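You operate a simulated robot arm through the tools that you are given. There is no shell and no other tool.

The job below is to be done with a simulated robot arm. You get a single attempt, and the scene is never put back.

## Task
Lift out the dirty tank and empty it into the grey bowl.
Fine: stand it on the worktop after and push its grey stopper back in; leave the clean tank and the cleaner switch alone. Set down upright: dirty water tank.
Where things are to end (x, y in the base frame): dirty water tank within 60 mm of [550, -40].

The check looks at the end state, three seconds after you hand in, the way a careful person would. Anything else that was tipped, shoved, dropped, spilled or broken makes it a failure. Lids that push on must go on centred and level and be pressed home; caps that screw on are set level and turned clockwise until they are tight.

## Robot
A 7-joint arm with a two-finger parallel gripper, fixed in place. Base frame: the origin is at the foot of the arm, x ahead of it, y to its left, z up. Lengths are in mm, angles in rad, forces in N, time in s.
With the tool pointing down near the work surface it reaches from about 280 to 760 mm from the base axis. Its first joint turns from -2.897 to 2.897 rad. Payload 3.91 kg.
The TCP is the grasp point between the finger pads, 30 mm short of the fingertips. In the tool frame z runs along the fingers and y along their closing line. The gripper opens to 110 mm. The fingers are 20 mm wide and 10 mm thick; the gripper's body (48 by 112 mm) begins 55 mm behind the TCP.
Orientation is that of the tool frame in the base frame, as a unit quaternion [x, y, z, w]. With the fingers straight down and closing along the base's y, the tool's x points along the base's -x, its y along +y and its z along -z.

## Interface
- The arm moves only by the tool nudge_tool. Its argument "increments" is a list of rows, each an object of numbers (a shift or turn left out is 0, a gripper value left out holds the last): "tx", "ty", "tz": the shift along the base's x, y, z in units of 150 mm (1.0 is 150 mm); "ax", "ay", "az": the turn, a rotation vector about the base's x, y, z in units of 45 degrees (1.0 is 45 degrees); "jaw": the opening, from 0 (shut) to 1 (fully open). In form: [{"tx": .., "ty": .., "tz": .., "ax": .., "ay": .., "az": .., "jaw": ..}, ...]. A call has 1 to 20 rows; each row is the pose to reach, as a shift and turn from the pose commanded when the call began. A call with a number of a shift or a turn outside -1 to 1 is refused whole. Each row takes 0.2 s and may step no farther than 50 mm and 0.15 rad from the row before; otherwise, or with a gripper value out of range, the whole call is refused. A pose out of reach is approached as far as the arm can. The call stops where the force on the tool passes 40 N (or 10 N more than at its start, if that is more) or the arm is blocked; 0.2 s more then pass. Each finger travels about 153 mm/s and halts on what it meets, pressing with about 27 N; the grip force reading is that of the motor and also rises with nothing between the fingers. The clock runs only during rows and for 0.2 s after the last one: add rows that repeat a pose to give the fingers time. It gives the time, the measured TCP pose, the force on the tool (base axes), the opening and the grip force at its end, in the units of the frame above (readings bear some noise), with the torque about the TCP (base axes, N m) and any sound that the robot's microphone picked up, and new pictures: "pictures" is both (left out), scene, wrist or none.
- Cameras (640 x 400 px; columns grow to the right, rows downward): "scene" is fixed at [48.8, -500.5, 1732]; the picture's right is [0.70, -0.72, 0.00], its down [-0.51, -0.50, -0.70] and it looks along [0.50, 0.49, -0.72] (base axes); focal length 250 px, centre (320, 200). "wrist" rides on the gripper at [77, 7, -114] in the tool frame; the picture's right is [-0.09, 1.00, 0.00], its down [-0.80, -0.07, -0.59] and it looks along [-0.59, -0.05, 0.80] (tool axes); focal length 270 px, centre (320, 200). There is no depth. A picture from a camera that has moved, and an enlarged one, comes with that camera's place and axes in the base frame and with its lens.
- move_column(by): slides the trunk up (or, below 0, down) by that many mm; the arm rides with it, the base frame stays. It gives what a move gives, with no picture.
- zoom(camera, box): a new picture of the part [left, top, right, bottom] of that camera's present view, enlarged. No time passes.
- hand_in(): hands the job in; it is judged then, once.

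Nothing tells you positions but the pictures and the camera data. Unless the task says otherwise, let go and move clear before handing in.

The tools are called after "Request:" as name(argument=value, ...) on one line, values as JSON. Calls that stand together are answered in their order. nudge_tool: Moves the arm, as the interface text tells. Its arguments: {"type":"object","properties":{"increments":{"type":"array","items":{"type":"object","properties":{"tx":{"type":"number"},"ty":{"type":"number"},"tz":{"type":"number"},"ax":{"type":"number"},"ay":{"type":"number"},"az":{"type":"number"},"jaw":{"type":"number"}}}},"pictures":{"type":"string","enum":["both","scene","wrist","none"]}},"required":["increments"]} The other tools are called the same way: move_column (by) slides the trunk up or down; zoom (camera, box) takes an enlarged picture of a part of a camera's view; hand_in () hands the job in.

At the start:

```text
time: 0.0
eef_pos: [366.3, 145.7, 1452.3]
tool_rot: [0.0, 1.0, 0.0, 0.0]
ft_force: [-0.2, 0.8, -0.5]
ft_torque: [-0.01, -0.04, -0.02]
gripper_width: 110.0
finger_force: 0.0
trunk travel left (down, up): [-575.0, 35.0]
```

scene: 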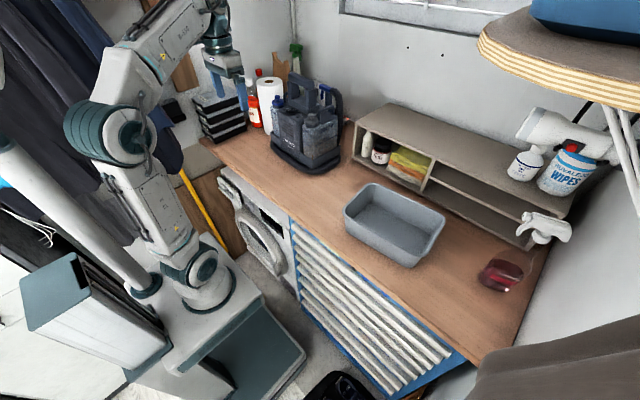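
wrist: 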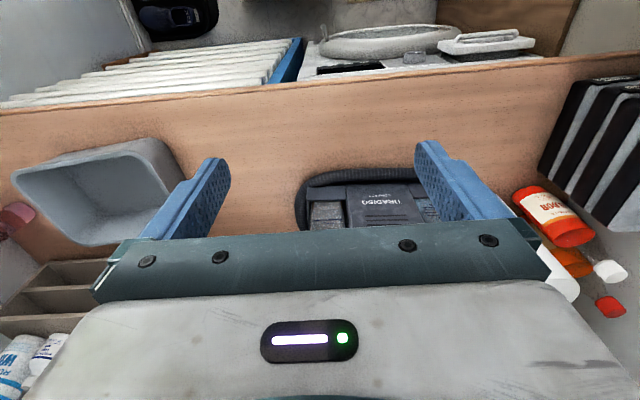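

I see a worktop with a spot cleaner (two tanks) at the far left, a grey bowl in the middle, and a shelf behind. I'll zoom in to identify the dirty tank, its stopper and the bowl.

Request:
zoom(camera="scene", box=[240, 60, 370, 190])

Request:
zoom(camera="scene", box=[320, 120, 560, 300])

Request:
zoom(camera="wrist", box=[280, 140, 480, 260])

```text
3.08 times, centred on (305, 125) of scene
camera zoom: at [48.8, -500.5, 1732.0], right [0.7, -0.72, 0.0], down [-0.51, -0.5, -0.7], along [0.5, 0.49, -0.72], focal length 769 px, centre (366, 431)
```

zoom: 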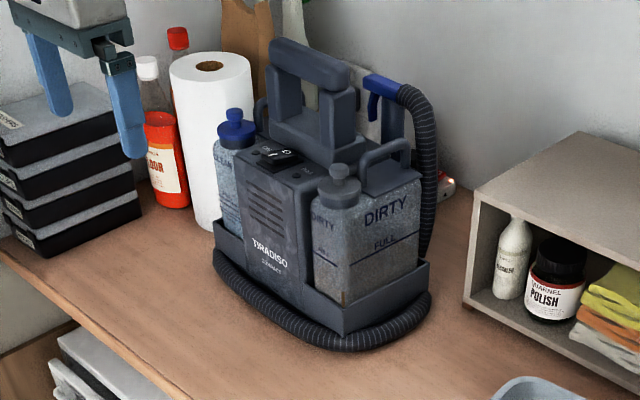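

```text
2.22 times, centred on (440, 210) of scene
camera zoom: at [48.8, -500.5, 1732.0], right [0.7, -0.72, 0.0], down [-0.51, -0.5, -0.7], along [0.5, 0.49, -0.72], focal length 556 px, centre (53, 178)
```

zoom: 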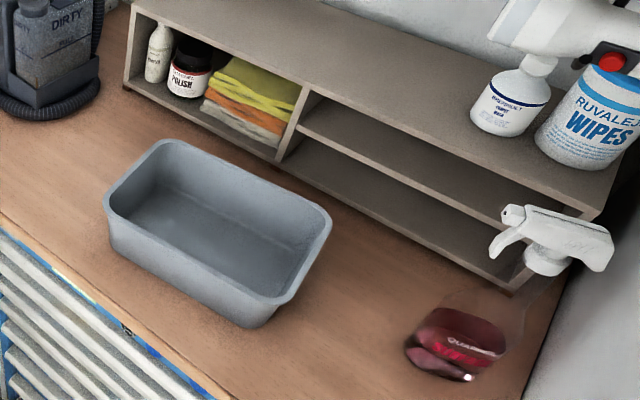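

```text
3.20 times, centred on (380, 200) of wrist
camera zoom: at [289.7, 152.1, 1567.2], right [0.09, 1.0, 0.0], down [0.8, -0.07, 0.59], along [0.59, -0.05, -0.8], focal length 865 px, centre (128, 200)
```

zoom: 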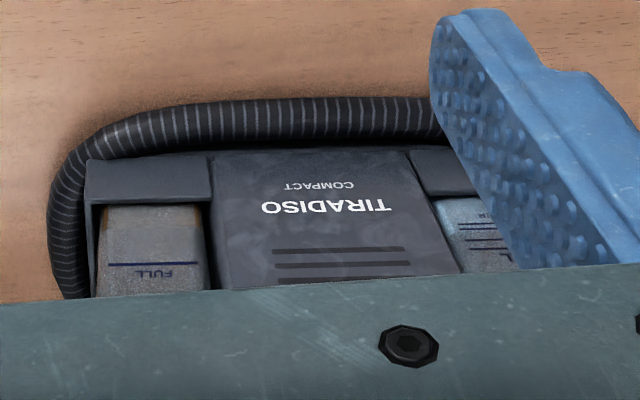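

The dirty tank is the right-hand (lower y) one of the cleaner, with a grey stopper at the front of its top and a loop handle behind it. I'll move the wrist camera a little forward, well above everything, to get a second view.

Request:
nudge_tool(increments=[{"tx": 0.25}, {"tx": 0.5}, {"tx": 0.7}, {"tx": 0.7}], pictures="both")

```text
time: 1.0
eef_pos: [473.3, 147.2, 1449.0]
tool_rot: [0.0, 1.0, 0.0, 0.0]
ft_force: [-1.2, 0.2, 0.0]
ft_torque: [-0.01, -0.01, -0.01]
gripper_width: 109.9
finger_force: 0.1
trunk travel left (down, up): [-575.0, 35.0]
camera wrist: at [395.8, 152.9, 1564.0], right [0.09, 1.0, 0.0], down [0.8, -0.07, 0.6], along [0.59, -0.05, -0.8], focal length 270 px, centre (320, 200)
```

scene: 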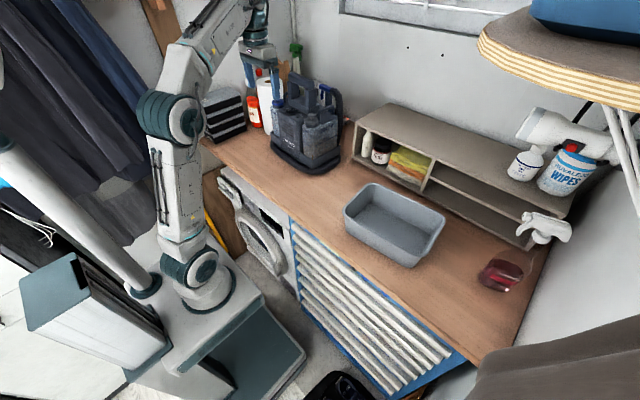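
wrist: 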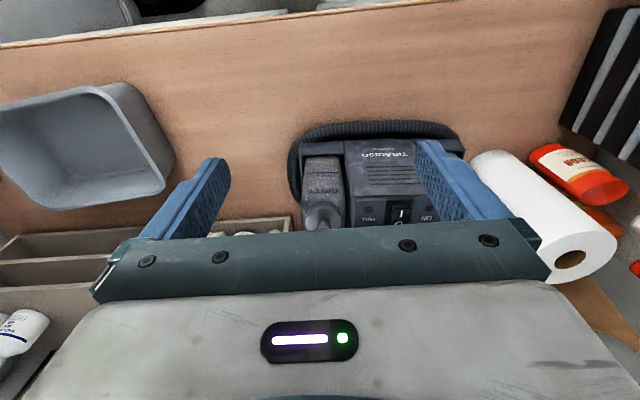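

The dirty tank is just visible with its stopper toward the robot. I'll zoom in to take measurements.

Request:
zoom(camera="wrist", box=[260, 100, 500, 250])

Request:
zoom(camera="wrist", box=[0, 50, 240, 250])

Request:
zoom(camera="scene", box=[265, 65, 355, 180])

```text
2.67 times, centred on (380, 175) of wrist
camera zoom: at [395.8, 152.9, 1564.0], right [0.09, 1.0, 0.0], down [0.8, -0.07, 0.6], along [0.59, -0.05, -0.8], focal length 721 px, centre (160, 267)
```

zoom: 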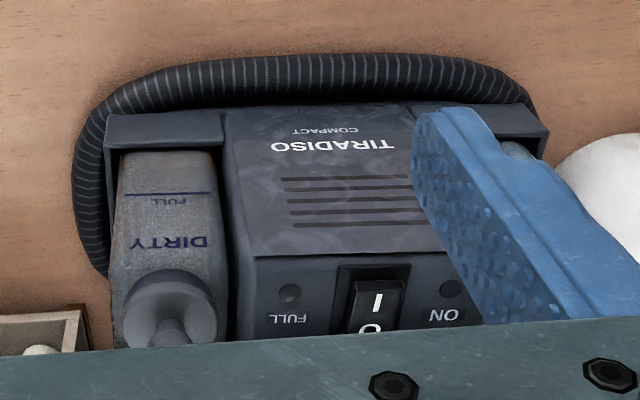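

```text
2.00 times, centred on (120, 150) of wrist
camera zoom: at [395.8, 152.9, 1564.0], right [0.09, 1.0, 0.0], down [0.8, -0.07, 0.6], along [0.59, -0.05, -0.8], focal length 541 px, centre (720, 300)
```

zoom: 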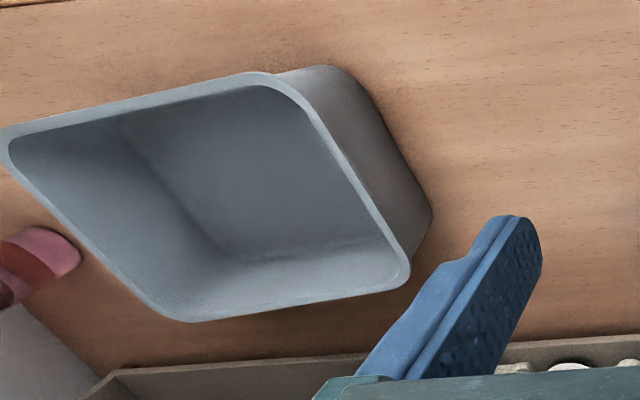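

```text
3.48 times, centred on (310, 122) of scene
camera zoom: at [48.8, -500.5, 1732.0], right [0.7, -0.72, 0.0], down [-0.51, -0.5, -0.7], along [0.5, 0.49, -0.72], focal length 870 px, centre (355, 470)
```

zoom: 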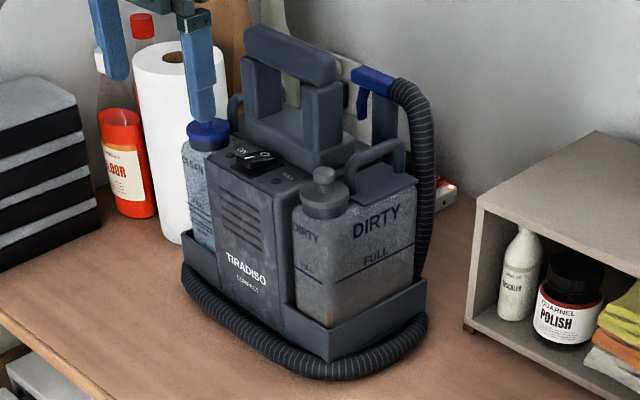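

Estimates: worktop z≈1045, bowl rim x 465–668, y −440…−168, z≈1138; dirty tank x≈620–760, y≈105–170, top z≈1245, stopper near (648,134), handle bar near x≈730. I'll move further over the cleaner (still above it) to view the handle.

Request:
nudge_tool(increments=[{"tx": 0.3, "tz": 0.05}, {"tx": 0.6, "ty": -0.05, "tz": 0.1}, {"tx": 0.85, "ty": -0.1, "tz": 0.1}, {"tx": 0.85, "ty": -0.1, "tz": 0.1}], pictures="both")

```text
time: 2.0
eef_pos: [542.5, 124.4, 1436.7]
tool_rot: [0.0, 1.0, 0.0, 0.001]
ft_force: [-0.2, -0.1, -0.5]
ft_torque: [0.0, 0.01, 0.0]
gripper_width: 110.0
finger_force: 0.1
out of reach, approached as far as the arm can: row 1, 2, 3, 4
trunk travel left (down, up): [-575.0, 35.0]
camera wrist: at [464.9, 130.5, 1550.1], right [0.09, 1.0, 0.0], down [0.8, -0.07, 0.6], along [0.59, -0.05, -0.8], focal length 270 px, centre (320, 200)
```

scene: 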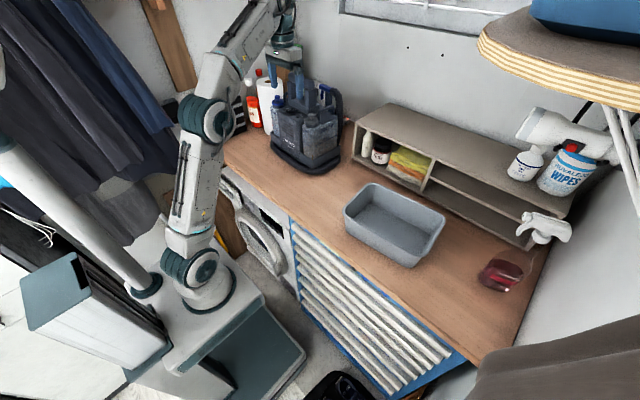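
wrist: 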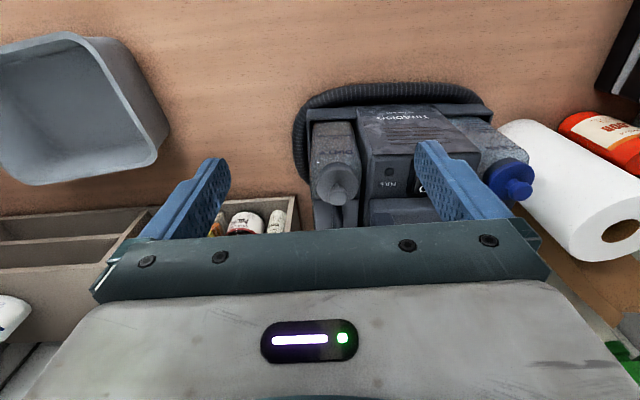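

The arm runs out of reach this high up, so I'll back off, tilt the fingers forward (turn about −y) and look at the tank from the front at a lower height.

Request:
nudge_tool(increments=[{"tx": -0.2, "ay": -0.16}, {"tx": -0.4, "ay": -0.33}, {"tx": -0.6, "tz": -0.1, "ay": -0.5}, {"tx": -0.7, "tz": -0.2, "ay": -0.667}, {"tx": -0.7, "tz": -0.2, "ay": -0.667}], pictures="both")

```text
time: 3.2
eef_pos: [438.4, 123.9, 1405.9]
tool_rot: [-0.001, 0.966, 0.0, 0.26]
ft_force: [-0.3, 0.0, -0.5]
ft_torque: [0.04, 0.02, 0.0]
gripper_width: 109.9
finger_force: 0.0
trunk travel left (down, up): [-575.0, 35.0]
camera wrist: at [314.2, 129.1, 1466.6], right [0.08, 1.0, 0.04], down [0.39, -0.07, 0.92], along [0.92, -0.05, -0.4], focal length 270 px, centre (320, 200)
```

scene: 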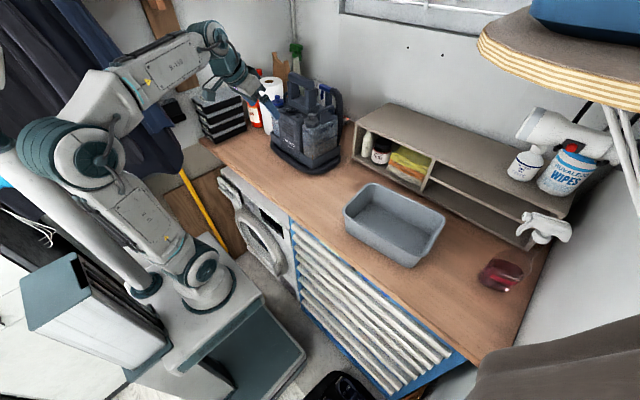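
wrist: 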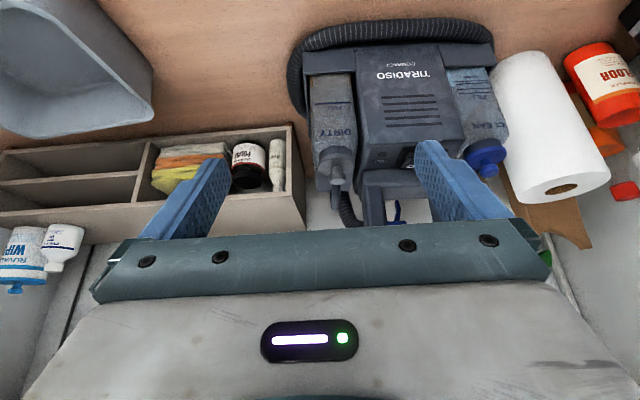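

Request:
zoom(camera="wrist", box=[270, 10, 520, 235])

Request:
zoom(camera="scene", box=[290, 75, 350, 165])

```text
1.78 times, centred on (395, 122) of wrist
camera zoom: at [314.2, 129.1, 1466.6], right [0.08, 1.0, 0.04], down [0.39, -0.07, 0.92], along [0.92, -0.05, -0.4], focal length 480 px, centre (187, 338)
```

zoom: 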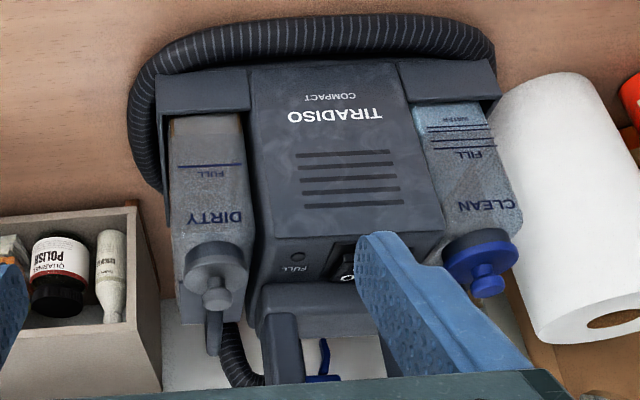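

```text
4.44 times, centred on (320, 120) of scene
camera zoom: at [48.8, -500.5, 1732.0], right [0.7, -0.72, 0.0], down [-0.51, -0.5, -0.7], along [0.5, 0.49, -0.72], focal length 1111 px, centre (320, 556)
```

zoom: 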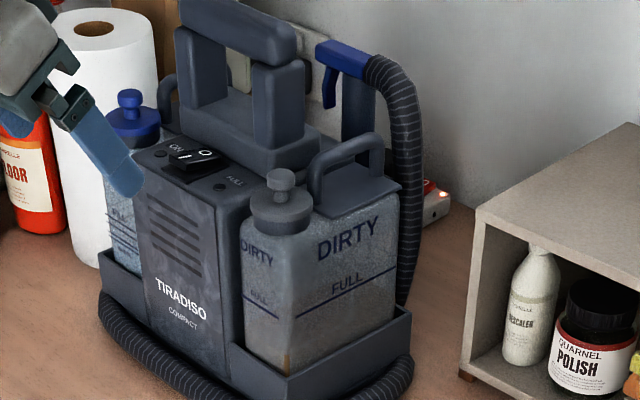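

Request:
zoom(camera="scene", box=[300, 78, 340, 128])

Request:
zoom(camera="wrist", box=[300, 120, 400, 230])

```text
8.00 times, centred on (320, 103) of scene
camera zoom: at [48.8, -500.5, 1732.0], right [0.7, -0.72, 0.0], down [-0.51, -0.5, -0.7], along [0.5, 0.49, -0.72], focal length 2000 px, centre (320, 976)
```

zoom: 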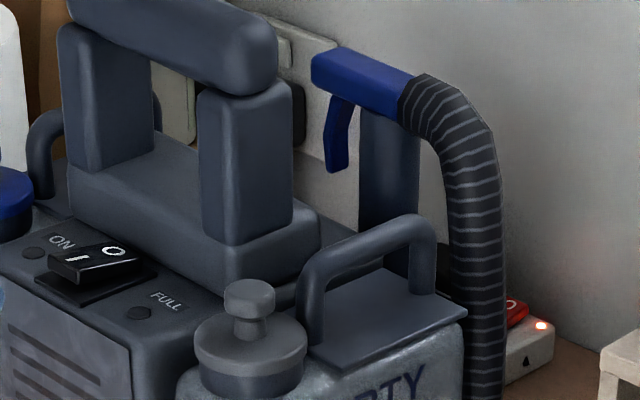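

```text
3.64 times, centred on (350, 175) of wrist
camera zoom: at [314.2, 129.1, 1466.6], right [0.08, 1.0, 0.04], down [0.39, -0.07, 0.92], along [0.92, -0.05, -0.4], focal length 983 px, centre (211, 291)
```

zoom: 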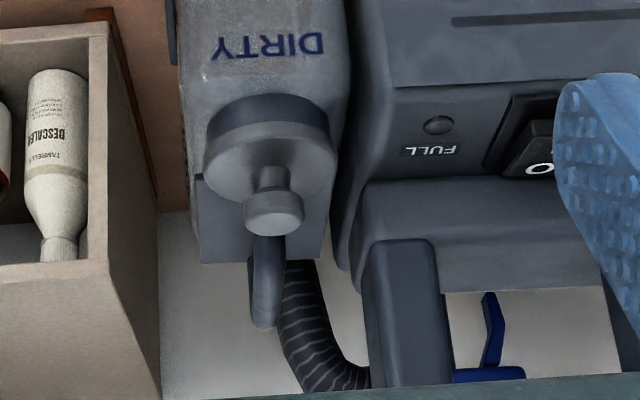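

The tank handle loop runs front-to-back just behind the stopper, and the cleaner's carry handle post is close on its left, so I'll come in tilted about 50° and grip the front corner of the loop at roughly (698,134,1283). First a stand-off pose along that approach line for a closer look.

Request:
nudge_tool(increments=[{"tx": 0.25, "ty": 0.025, "tz": -0.05, "ax": -0.003, "ay": -0.111, "az": -0.017, "jaw": 0.4}, {"tx": 0.5, "ty": 0.05, "tz": -0.1, "ax": -0.006, "ay": -0.222, "az": -0.033, "jaw": 0.36}, {"tx": 0.75, "ty": 0.075, "tz": -0.15, "ax": -0.009, "ay": -0.333, "az": -0.05, "jaw": 0.36}, {"tx": 1.0, "ty": 0.1, "tz": -0.19, "ax": -0.0116, "ay": -0.444, "az": -0.067, "jaw": 0.36}, {"tx": 1.0, "ty": 0.1, "tz": -0.19, "ax": -0.0116, "ay": -0.444, "az": -0.067, "jaw": 0.36}], pictures="both")

```text
time: 4.4
eef_pos: [586.9, 135.9, 1377.4]
tool_rot: [0.025, 0.906, -0.011, 0.423]
ft_force: [-0.1, 0.2, -0.1]
ft_torque: [-0.01, -0.02, 0.03]
gripper_width: 39.6
finger_force: 0.0
trunk travel left (down, up): [-575.0, 35.0]
camera wrist: at [451.8, 148.5, 1391.5], right [0.11, 0.99, 0.07], down [0.05, -0.07, 1.0], along [0.99, -0.11, -0.06], focal length 270 px, centre (320, 200)
```

scene: 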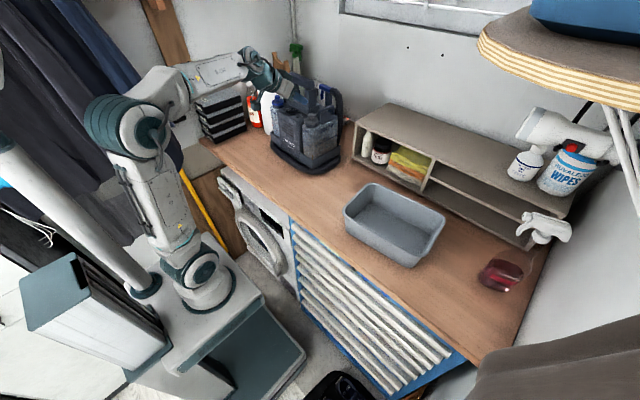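
wrist: 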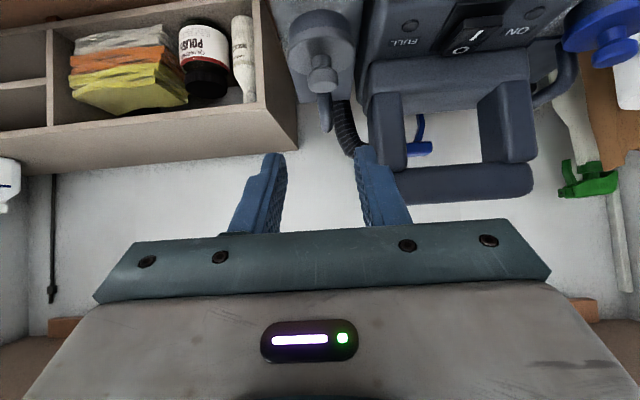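

Request:
zoom(camera="wrist", box=[260, 0, 460, 240])

Request:
zoom(camera="scene", box=[290, 70, 350, 130])

```text
1.67 times, centred on (360, 120) of wrist
camera zoom: at [451.8, 148.5, 1391.5], right [0.11, 0.99, 0.07], down [0.05, -0.07, 1.0], along [0.99, -0.11, -0.06], focal length 450 px, centre (253, 333)
```

zoom: 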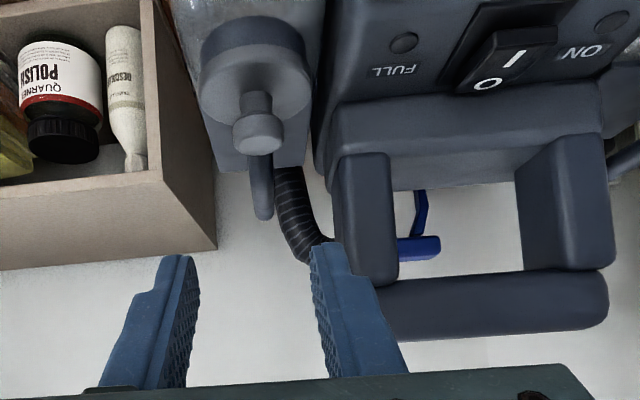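

```text
6.67 times, centred on (320, 100) of scene
camera zoom: at [48.8, -500.5, 1732.0], right [0.7, -0.72, 0.0], down [-0.51, -0.5, -0.7], along [0.5, 0.49, -0.72], focal length 1667 px, centre (320, 867)
```

zoom: 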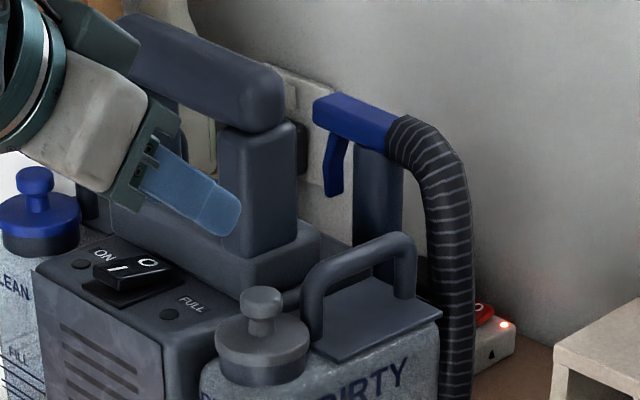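

The view confirms the loop's front corner at about (697,133.5,1283), straight ahead along the tool axis, with the carry-handle post clear on its left at y≥171. Moving in along the axis with the jaws at 40 mm.

Request:
nudge_tool(increments=[{"tx": 0.15, "ty": -0.001, "tz": -0.127}, {"tx": 0.3, "ty": -0.002, "tz": -0.254}, {"tx": 0.45, "ty": -0.004, "tz": -0.381}, {"tx": 0.55, "ty": -0.005, "tz": -0.466}, {"tx": 0.6, "ty": -0.005, "tz": -0.508}, {"tx": 0.6, "ty": -0.005, "tz": -0.508}], pictures="both")

```text
time: 5.8
eef_pos: [679.0, 130.9, 1301.2]
tool_rot: [0.025, 0.906, -0.012, 0.422]
ft_force: [-0.6, 0.3, -0.1]
ft_torque: [0.04, 0.01, 0.01]
gripper_width: 39.8
finger_force: 0.0
trunk travel left (down, up): [-575.0, 35.0]
camera wrist: at [541.9, 145.1, 1316.9], right [0.11, 0.99, 0.07], down [0.06, -0.07, 1.0], along [0.99, -0.11, -0.06], focal length 270 px, centre (320, 200)
```

scene: 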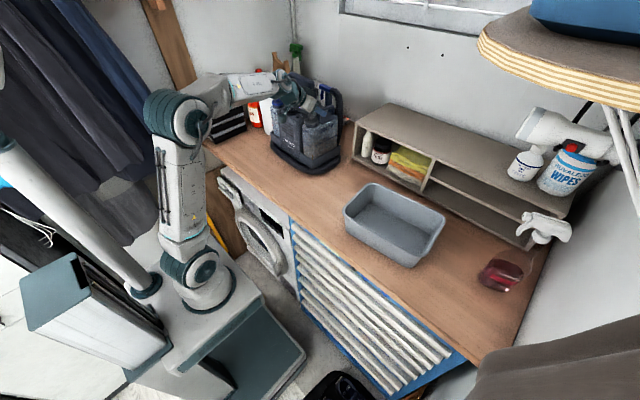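
wrist: 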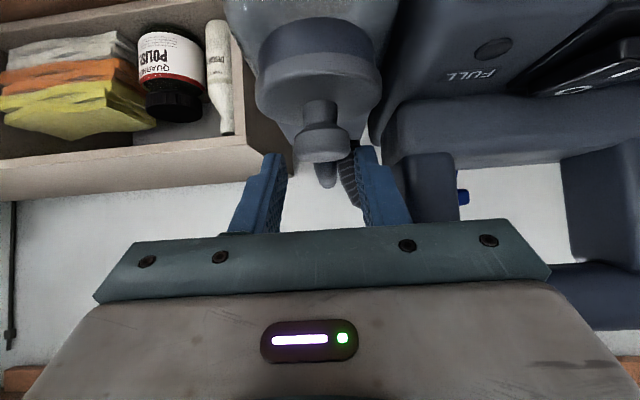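

Request:
zoom(camera="wrist", box=[230, 60, 430, 240])

Request:
zoom(camera="scene", box=[285, 80, 345, 130])

```text
2.22 times, centred on (330, 150) of wrist
camera zoom: at [541.9, 145.1, 1316.9], right [0.11, 0.99, 0.07], down [0.06, -0.07, 1.0], along [0.99, -0.11, -0.06], focal length 601 px, centre (298, 311)
```

zoom: 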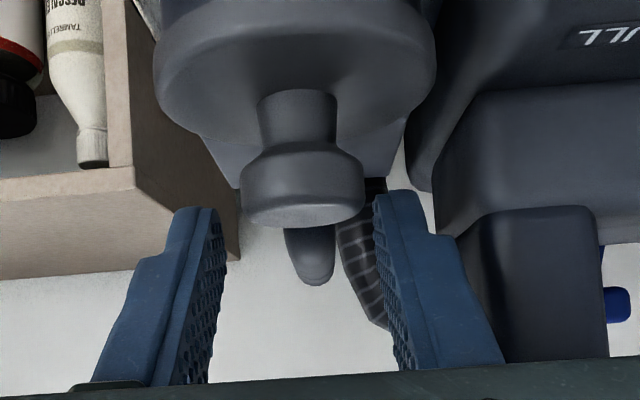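

```text
8.00 times, centred on (315, 105) of scene
camera zoom: at [48.8, -500.5, 1732.0], right [0.7, -0.72, 0.0], down [-0.51, -0.5, -0.7], along [0.5, 0.49, -0.72], focal length 2000 px, centre (360, 960)
```

zoom: 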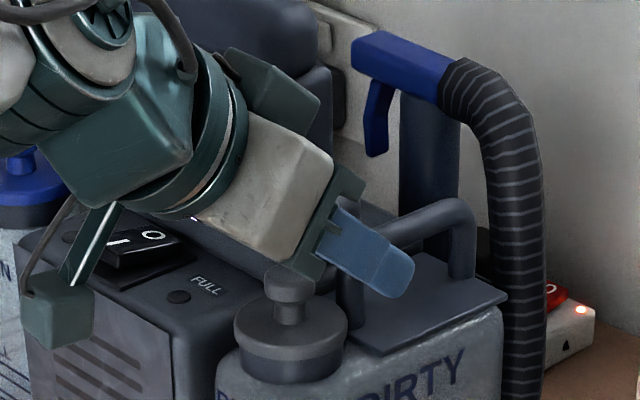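

The jaws straddle the handle; refined estimate puts the bar corner at about (700,133,1287). I'll go the last 2 cm and close on it.

Request:
nudge_tool(increments=[{"tx": 0.07, "ty": 0.005, "tz": -0.04}, {"tx": 0.144, "ty": 0.01, "tz": -0.08}, {"tx": 0.144, "ty": 0.01, "tz": -0.08}, {"tx": 0.144, "ty": 0.01, "tz": -0.08, "jaw": 0.2}, {"tx": 0.144, "ty": 0.01, "tz": -0.08, "jaw": 0.0}, {"tx": 0.144, "ty": 0.01, "tz": -0.08, "jaw": 0.0}], pictures="both")

```text
time: 7.2
eef_pos: [700.1, 132.8, 1290.4]
tool_rot: [0.025, 0.906, -0.012, 0.422]
ft_force: [1.1, 0.4, 0.0]
ft_torque: [-0.01, -0.45, -0.1]
gripper_width: 13.7
finger_force: 27.1
trunk travel left (down, up): [-575.0, 35.0]
camera wrist: at [563.3, 146.9, 1305.5], right [0.11, 0.99, 0.07], down [0.06, -0.07, 1.0], along [0.99, -0.11, -0.06], focal length 270 px, centre (320, 200)
```

scene: 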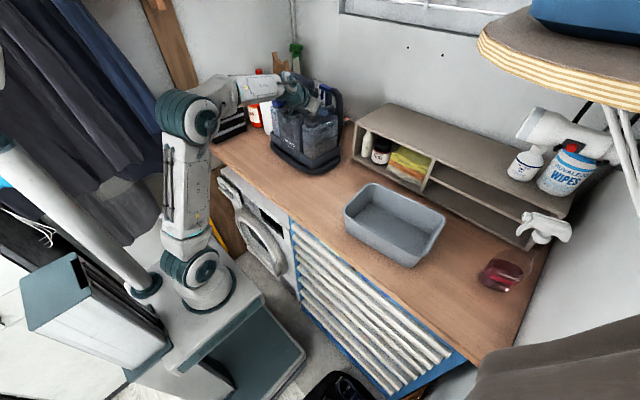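
wrist: 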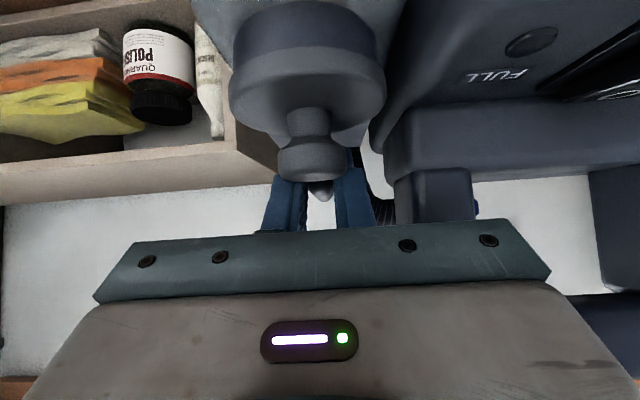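

Grip is firm on the 13.7 mm bar. Lifting straight up, slowly at first, to see the load.

Request:
nudge_tool(increments=[{"tz": 0.03}, {"tz": 0.07}, {"tz": 0.12}, {"tz": 0.17}, {"tz": 0.2}, {"tz": 0.2}], pictures="both")

```text
time: 8.6
eef_pos: [699.8, 135.3, 1321.5]
tool_rot: [0.025, 0.907, -0.012, 0.421]
ft_force: [-0.7, 1.0, -7.6]
ft_torque: [0.0, 0.01, -0.01]
gripper_width: 13.9
finger_force: 27.0
trunk travel left (down, up): [-575.0, 35.0]
camera wrist: at [563.9, 149.6, 1335.7], right [0.11, 0.99, 0.07], down [0.06, -0.07, 1.0], along [0.99, -0.11, -0.06], focal length 270 px, centre (320, 200)
```

scene: 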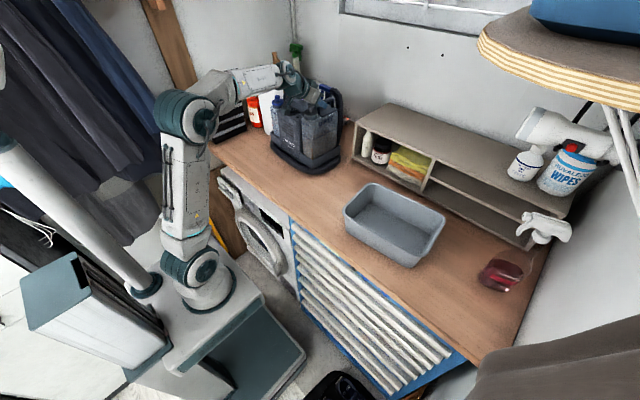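
wrist: 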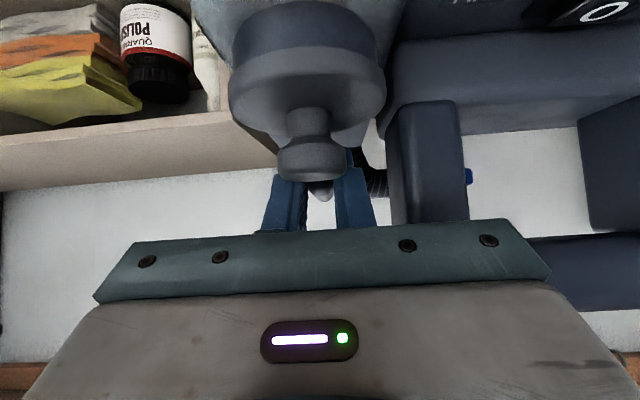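

Request:
zoom(camera="scene", box=[265, 75, 355, 180])

```text
3.81 times, centred on (310, 128) of scene
camera zoom: at [48.8, -500.5, 1732.0], right [0.7, -0.72, 0.0], down [-0.51, -0.5, -0.7], along [0.5, 0.49, -0.72], focal length 953 px, centre (358, 476)
```

zoom: 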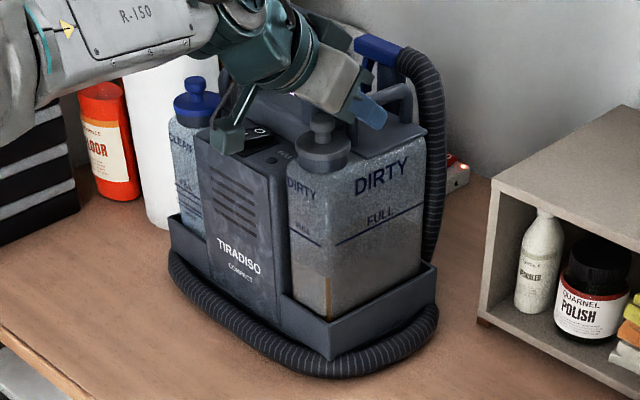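

The tank (≈0.77 kg) hangs level from the grip and is sliding up cleanly. I'll lift it further until it is out of the tray.

Request:
nudge_tool(increments=[{"tz": 0.07}, {"tz": 0.15}, {"tz": 0.23}, {"tz": 0.31}, {"tz": 0.39}, {"tz": 0.47}, {"tz": 0.5}, {"tz": 0.5}], pictures="both")

Request:
zoom(camera="scene", box=[265, 60, 355, 180])

```text
time: 10.4
eef_pos: [699.8, 136.6, 1393.8]
tool_rot: [0.024, 0.906, -0.011, 0.422]
ft_force: [0.2, 0.5, -8.4]
ft_torque: [-0.01, 0.02, 0.01]
gripper_width: 13.8
finger_force: 27.0
trunk travel left (down, up): [-575.0, 35.0]
camera wrist: at [562.4, 148.9, 1408.2], right [0.11, 0.99, 0.07], down [0.06, -0.07, 1.0], along [0.99, -0.11, -0.06], focal length 270 px, centre (320, 200)
```

scene: 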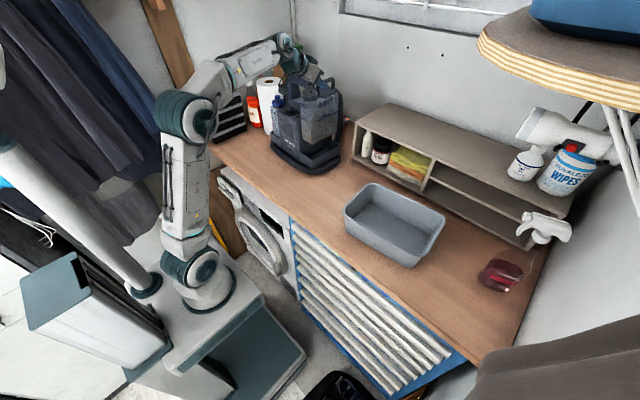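
wrist: 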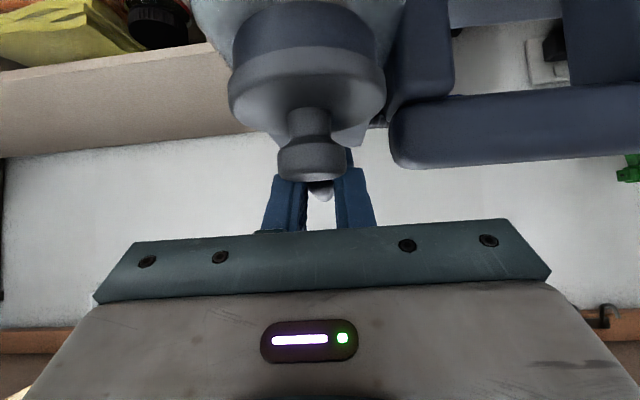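

```text
3.33 times, centred on (310, 120) of scene
camera zoom: at [48.8, -500.5, 1732.0], right [0.7, -0.72, 0.0], down [-0.51, -0.5, -0.7], along [0.5, 0.49, -0.72], focal length 834 px, centre (353, 467)
```

zoom: 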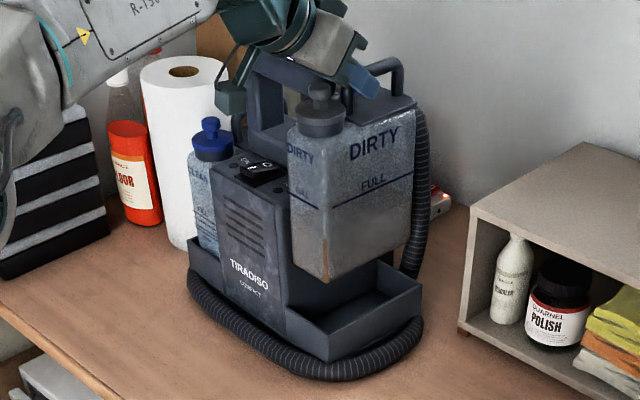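

The tank is clear of the tray (its bottom ≈1183 with the TCP at 1394). Now I'll carry it gently toward −y and slightly back, over the open worktop.

Request:
nudge_tool(increments=[{"tx": -0.02, "ty": -0.06}, {"tx": -0.06, "ty": -0.15}, {"tx": -0.1, "ty": -0.25}, {"tx": -0.15, "ty": -0.36}, {"tx": -0.2, "ty": -0.47, "az": 0.02}, {"tx": -0.26, "ty": -0.58, "az": 0.04}, {"tx": -0.32, "ty": -0.69, "az": 0.06}, {"tx": -0.38, "ty": -0.8, "az": 0.067}, {"tx": -0.44, "ty": -0.9, "az": 0.067}, {"tx": -0.48, "ty": -0.97, "az": 0.067}, {"tx": -0.5, "ty": -1.0, "az": 0.067}, {"tx": -0.5, "ty": -1.0, "az": 0.067}], pictures="both")

```text
time: 13.0
eef_pos: [627.0, -16.3, 1392.7]
tool_rot: [0.001, 0.906, 0.0, 0.423]
ft_force: [-0.6, 0.0, -7.0]
ft_torque: [-0.03, 0.05, -0.03]
gripper_width: 13.6
finger_force: 26.7
trunk travel left (down, up): [-575.0, 35.0]
camera wrist: at [488.5, -9.4, 1407.7], right [0.06, 1.0, 0.07], down [0.06, -0.07, 1.0], along [1.0, -0.05, -0.06], focal length 270 px, centre (320, 200)
```

scene: 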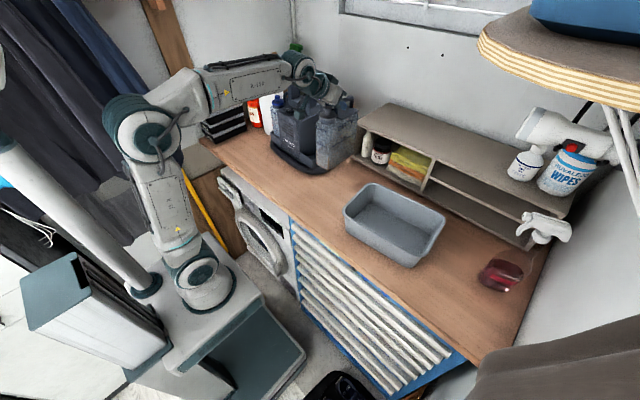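
wrist: 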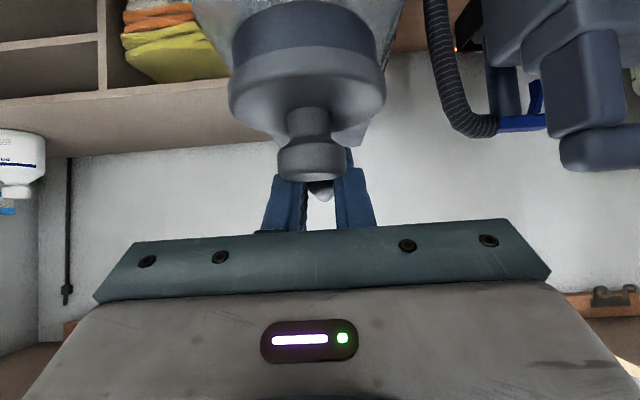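

Carrying is steady. Next to about (600,−40) and down to just above the worktop.

Request:
nudge_tool(increments=[{"tx": -0.05, "ty": -0.05, "tz": -0.05}, {"tx": -0.1, "ty": -0.1, "tz": -0.13}, {"tx": -0.15, "ty": -0.14, "tz": -0.22}, {"tx": -0.18, "ty": -0.16, "tz": -0.31}, {"tx": -0.18, "ty": -0.16, "tz": -0.4}, {"tx": -0.18, "ty": -0.16, "tz": -0.5}, {"tx": -0.18, "ty": -0.16, "tz": -0.6}, {"tx": -0.18, "ty": -0.16, "tz": -0.68}, {"tx": -0.18, "ty": -0.16, "tz": -0.72}, {"tx": -0.18, "ty": -0.16, "tz": -0.72}], pictures="both")

Request:
zoom(camera="scene", box=[280, 70, 400, 200])

```text
time: 15.2
eef_pos: [597.3, -38.2, 1286.5]
tool_rot: [0.001, 0.907, -0.001, 0.422]
ft_force: [0.7, -0.3, -8.3]
ft_torque: [0.02, 0.01, -0.02]
gripper_width: 13.8
finger_force: 27.0
trunk travel left (down, up): [-575.0, 35.0]
camera wrist: at [460.4, -31.5, 1303.1], right [0.06, 1.0, 0.07], down [0.06, -0.07, 1.0], along [1.0, -0.05, -0.06], focal length 270 px, centre (320, 200)
```

scene: 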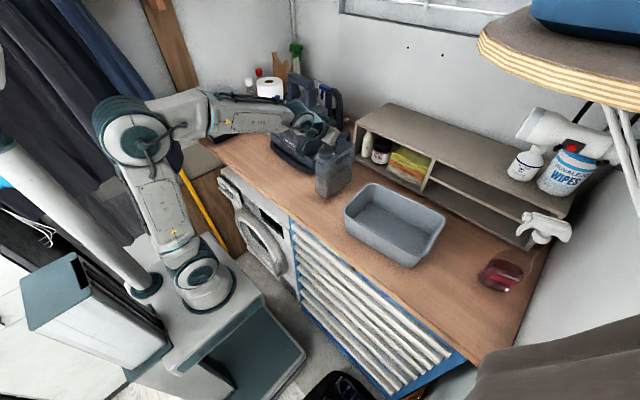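
wrist: 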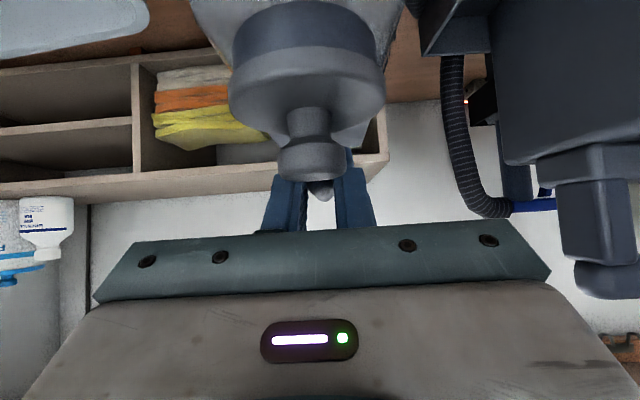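

```text
3.08 times, centred on (340, 135) of scene
camera zoom: at [48.8, -500.5, 1732.0], right [0.7, -0.72, 0.0], down [-0.51, -0.5, -0.7], along [0.5, 0.49, -0.72], focal length 769 px, centre (258, 400)
```

zoom: 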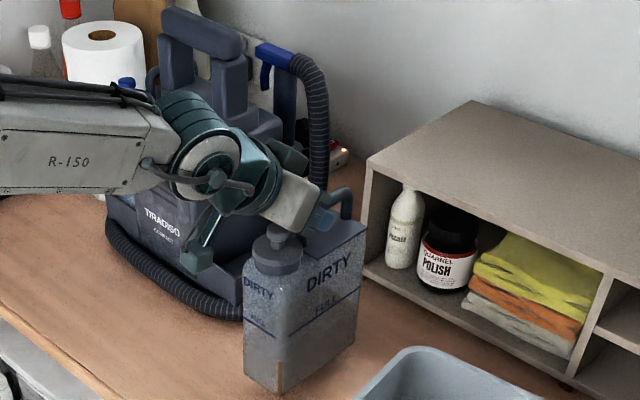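

Request:
nudge_tool(increments=[{"tz": -0.04}, {"tz": -0.08}, {"tz": -0.12}, {"tz": -0.15}, {"tz": -0.175}, {"tz": -0.19}, {"tz": -0.19}], pictures="none")

Request:
zoom(camera="scene", box=[280, 100, 400, 230])

```text
time: 16.8
eef_pos: [598.2, -40.6, 1261.3]
tool_rot: [0.001, 0.906, -0.001, 0.424]
ft_force: [1.7, 0.0, 5.8]
ft_torque: [0.0, 0.71, 0.03]
gripper_width: 13.9
finger_force: 27.2
trunk travel left (down, up): [-575.0, 35.0]
```

```text
3.08 times, centred on (340, 165) of scene
camera zoom: at [48.8, -500.5, 1732.0], right [0.7, -0.72, 0.0], down [-0.51, -0.5, -0.7], along [0.5, 0.49, -0.72], focal length 769 px, centre (258, 308)
```

zoom: 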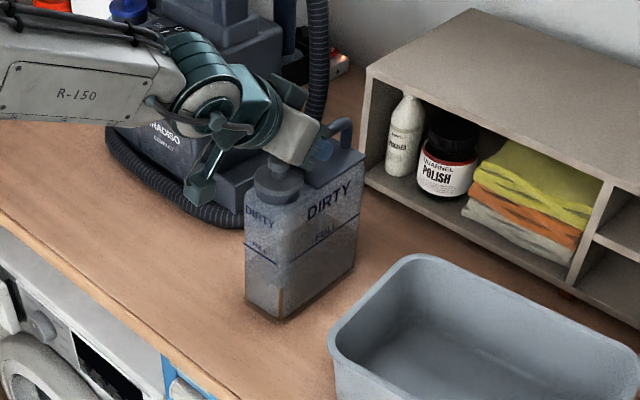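

The tank has touched down on the worktop (TCP ≈1261, so worktop ≈1050). I'll relieve the push slightly, open and check.

Request:
nudge_tool(increments=[{"tz": 0.01}, {"tz": 0.015}, {"tz": 0.015}], pictures="none")

```text
time: 17.6
eef_pos: [597.4, -39.8, 1260.4]
tool_rot: [0.0, 0.906, 0.0, 0.422]
ft_force: [1.1, 0.5, -3.4]
ft_torque: [0.0, -0.77, -0.03]
gripper_width: 13.6
finger_force: 26.5
trunk travel left (down, up): [-575.0, 35.0]
```

Request:
nudge_tool(increments=[{"jaw": 0.15}, {"jaw": 0.25}, {"jaw": 0.36}, {"jaw": 0.36}], pictures="both")

Request:
zoom(camera="scene", box=[290, 100, 380, 210])

```text
time: 18.6
eef_pos: [598.0, -39.9, 1262.3]
tool_rot: [0.001, 0.906, 0.0, 0.423]
ft_force: [-0.3, 0.5, 0.1]
ft_torque: [0.04, -0.03, 0.0]
gripper_width: 39.3
finger_force: 0.1
trunk travel left (down, up): [-575.0, 35.0]
camera wrist: at [460.1, -33.6, 1276.4], right [0.06, 1.0, 0.07], down [0.06, -0.07, 1.0], along [1.0, -0.05, -0.06], focal length 270 px, centre (320, 200)
```

scene: 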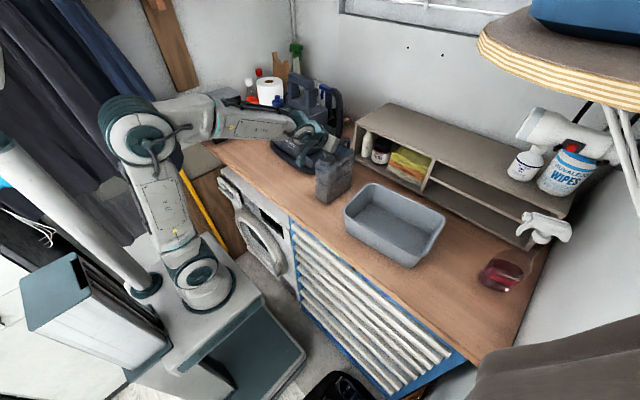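
wrist: 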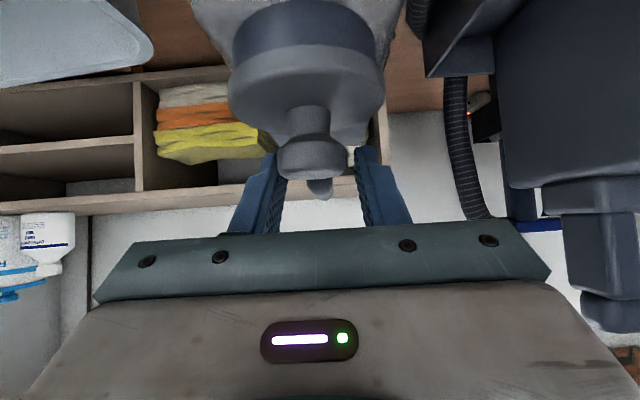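

```text
3.64 times, centred on (335, 155) of scene
camera zoom: at [48.8, -500.5, 1732.0], right [0.7, -0.72, 0.0], down [-0.51, -0.5, -0.7], along [0.5, 0.49, -0.72], focal length 909 px, centre (266, 364)
```

zoom: 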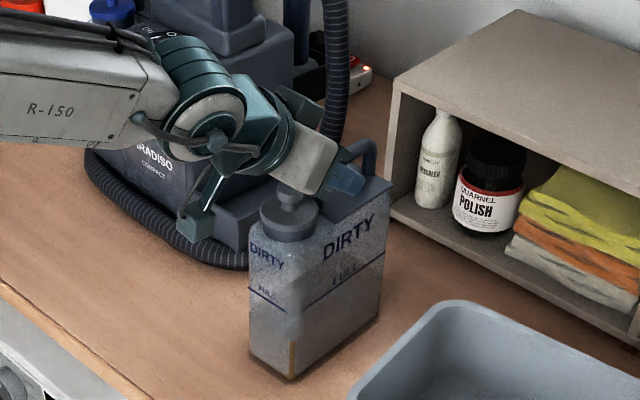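

The tank stands upright and free on the worktop. I'll back the fingers out along the tool axis and then turn the tool vertical above the stopper.

Request:
nudge_tool(increments=[{"tx": -0.1, "tz": 0.085}, {"tx": -0.25, "tz": 0.21}, {"tx": -0.4, "tz": 0.34}, {"tx": -0.6, "tz": 0.5}, {"tx": -0.6, "tz": 0.5}], pictures="both")

Request:
zoom(camera="wrist", box=[200, 0, 440, 240])

Request:
zoom(camera="scene", box=[300, 120, 370, 210])

```text
time: 19.8
eef_pos: [506.2, -40.7, 1336.4]
tool_rot: [0.001, 0.907, 0.001, 0.421]
ft_force: [-1.4, 1.5, 0.1]
ft_torque: [-0.02, 0.0, -0.02]
gripper_width: 39.5
finger_force: 0.0
trunk travel left (down, up): [-575.0, 35.0]
camera wrist: at [369.6, -34.9, 1352.2], right [0.06, 1.0, 0.07], down [0.06, -0.07, 1.0], along [1.0, -0.05, -0.06], focal length 270 px, centre (320, 200)
```

scene: 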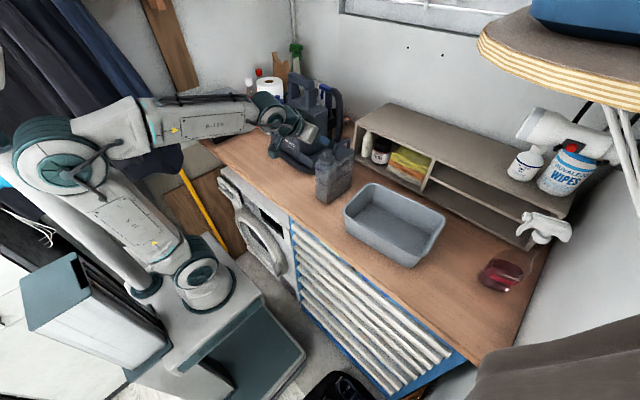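
wrist: 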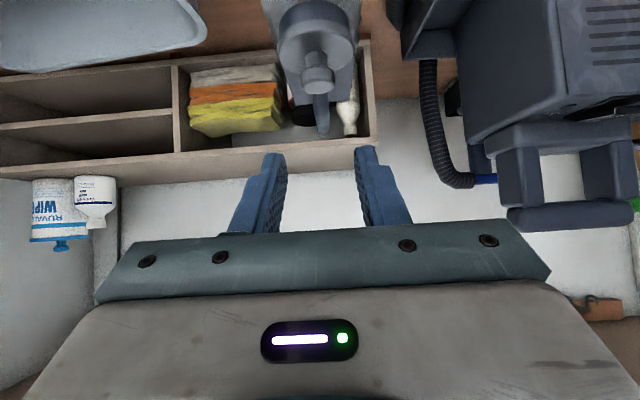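

```text
1.67 times, centred on (320, 120) of wrist
camera zoom: at [369.6, -34.9, 1352.2], right [0.06, 1.0, 0.07], down [0.06, -0.07, 1.0], along [1.0, -0.05, -0.06], focal length 450 px, centre (320, 333)
```

zoom: 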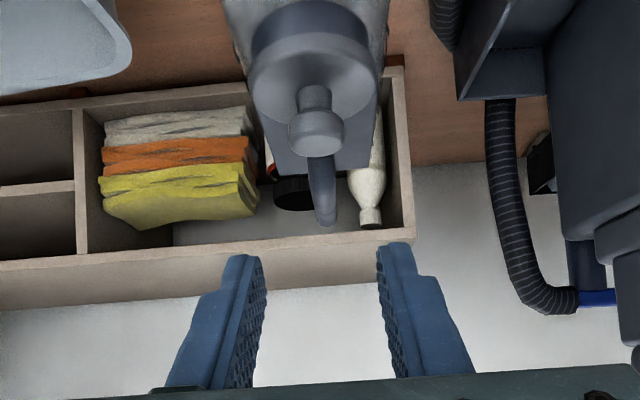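

```text
4.44 times, centred on (335, 165) of scene
camera zoom: at [48.8, -500.5, 1732.0], right [0.7, -0.72, 0.0], down [-0.51, -0.5, -0.7], along [0.5, 0.49, -0.72], focal length 1111 px, centre (253, 356)
```

zoom: 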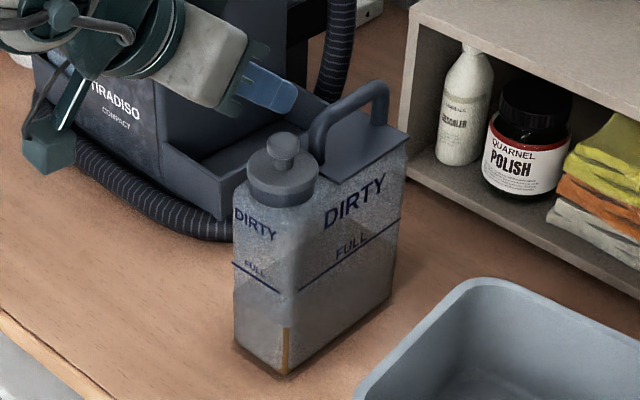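

Now turning the tool to vertical above the stopper.

Request:
nudge_tool(increments=[{"tx": 0.05, "tz": 0.03, "ay": 0.16}, {"tx": 0.1, "tz": 0.05, "ay": 0.32}, {"tx": 0.15, "tz": 0.05, "ay": 0.48}, {"tx": 0.2, "tz": 0.05, "ay": 0.64}, {"tx": 0.25, "tz": 0.05, "ay": 0.8}, {"tx": 0.29, "tz": 0.05, "ay": 0.9}, {"tx": 0.3, "tz": 0.05, "ay": 1.0}, {"tx": 0.3, "tz": 0.05, "ay": 1.0}], pictures="none")

Request:
nudge_tool(increments=[{"ay": 0.055, "jaw": 0.5}, {"ay": 0.111, "jaw": 0.5}, {"ay": 0.111, "jaw": 0.5}], pictures="both")

Request:
zoom(camera="wrist", box=[220, 0, 420, 240])

Request:
zoom(camera="scene", box=[300, 110, 370, 200])

```text
time: 21.6
eef_pos: [552.3, -39.5, 1344.6]
tool_rot: [0.001, 0.999, -0.001, 0.043]
ft_force: [-0.8, -0.2, 0.2]
ft_torque: [0.0, -0.01, -0.04]
gripper_width: 39.6
finger_force: 0.0
trunk travel left (down, up): [-575.0, 35.0]
```

```text
time: 22.4
eef_pos: [554.1, -39.7, 1343.8]
tool_rot: [0.001, 1.0, -0.001, 0.0]
ft_force: [0.5, -0.5, -0.6]
ft_torque: [0.0, 0.0, 0.01]
gripper_width: 55.0
finger_force: 0.0
trunk travel left (down, up): [-575.0, 35.0]
camera wrist: at [476.4, -33.4, 1459.5], right [0.09, 1.0, 0.0], down [0.8, -0.07, 0.59], along [0.59, -0.05, -0.8], focal length 270 px, centre (320, 200)
```

scene: 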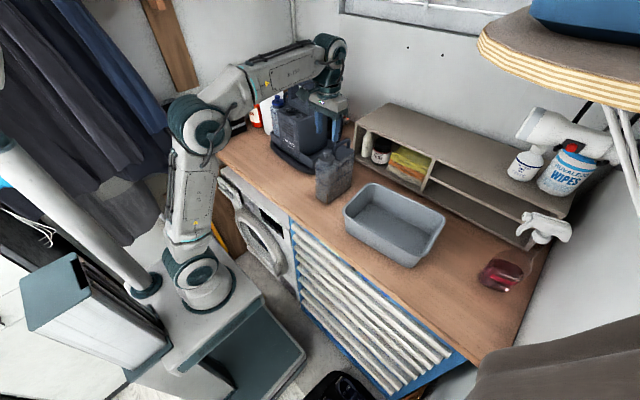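
wrist: 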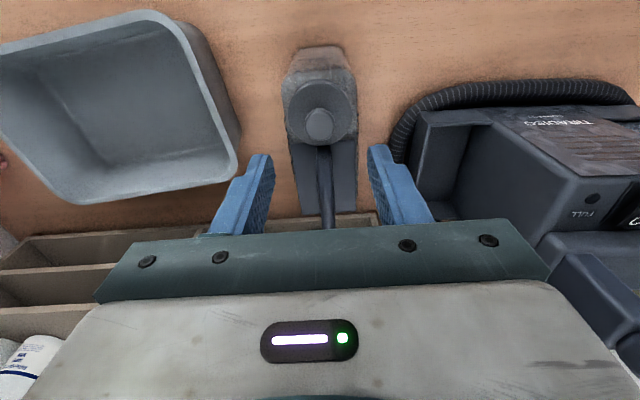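

```text
1.67 times, centred on (320, 120) of wrist
camera zoom: at [476.4, -33.4, 1459.5], right [0.09, 1.0, 0.0], down [0.8, -0.07, 0.59], along [0.59, -0.05, -0.8], focal length 450 px, centre (320, 333)
```

zoom: 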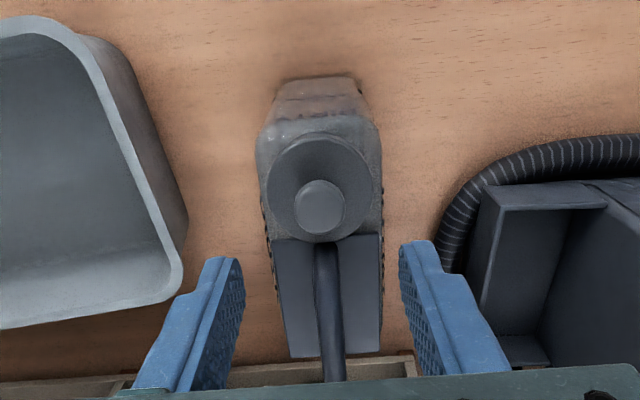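

```text
4.44 times, centred on (335, 155) of scene
camera zoom: at [48.8, -500.5, 1732.0], right [0.7, -0.72, 0.0], down [-0.51, -0.5, -0.7], along [0.5, 0.49, -0.72], focal length 1111 px, centre (253, 400)
```

zoom: 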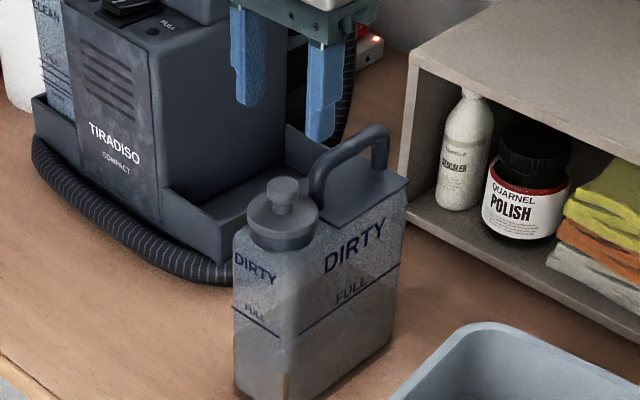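

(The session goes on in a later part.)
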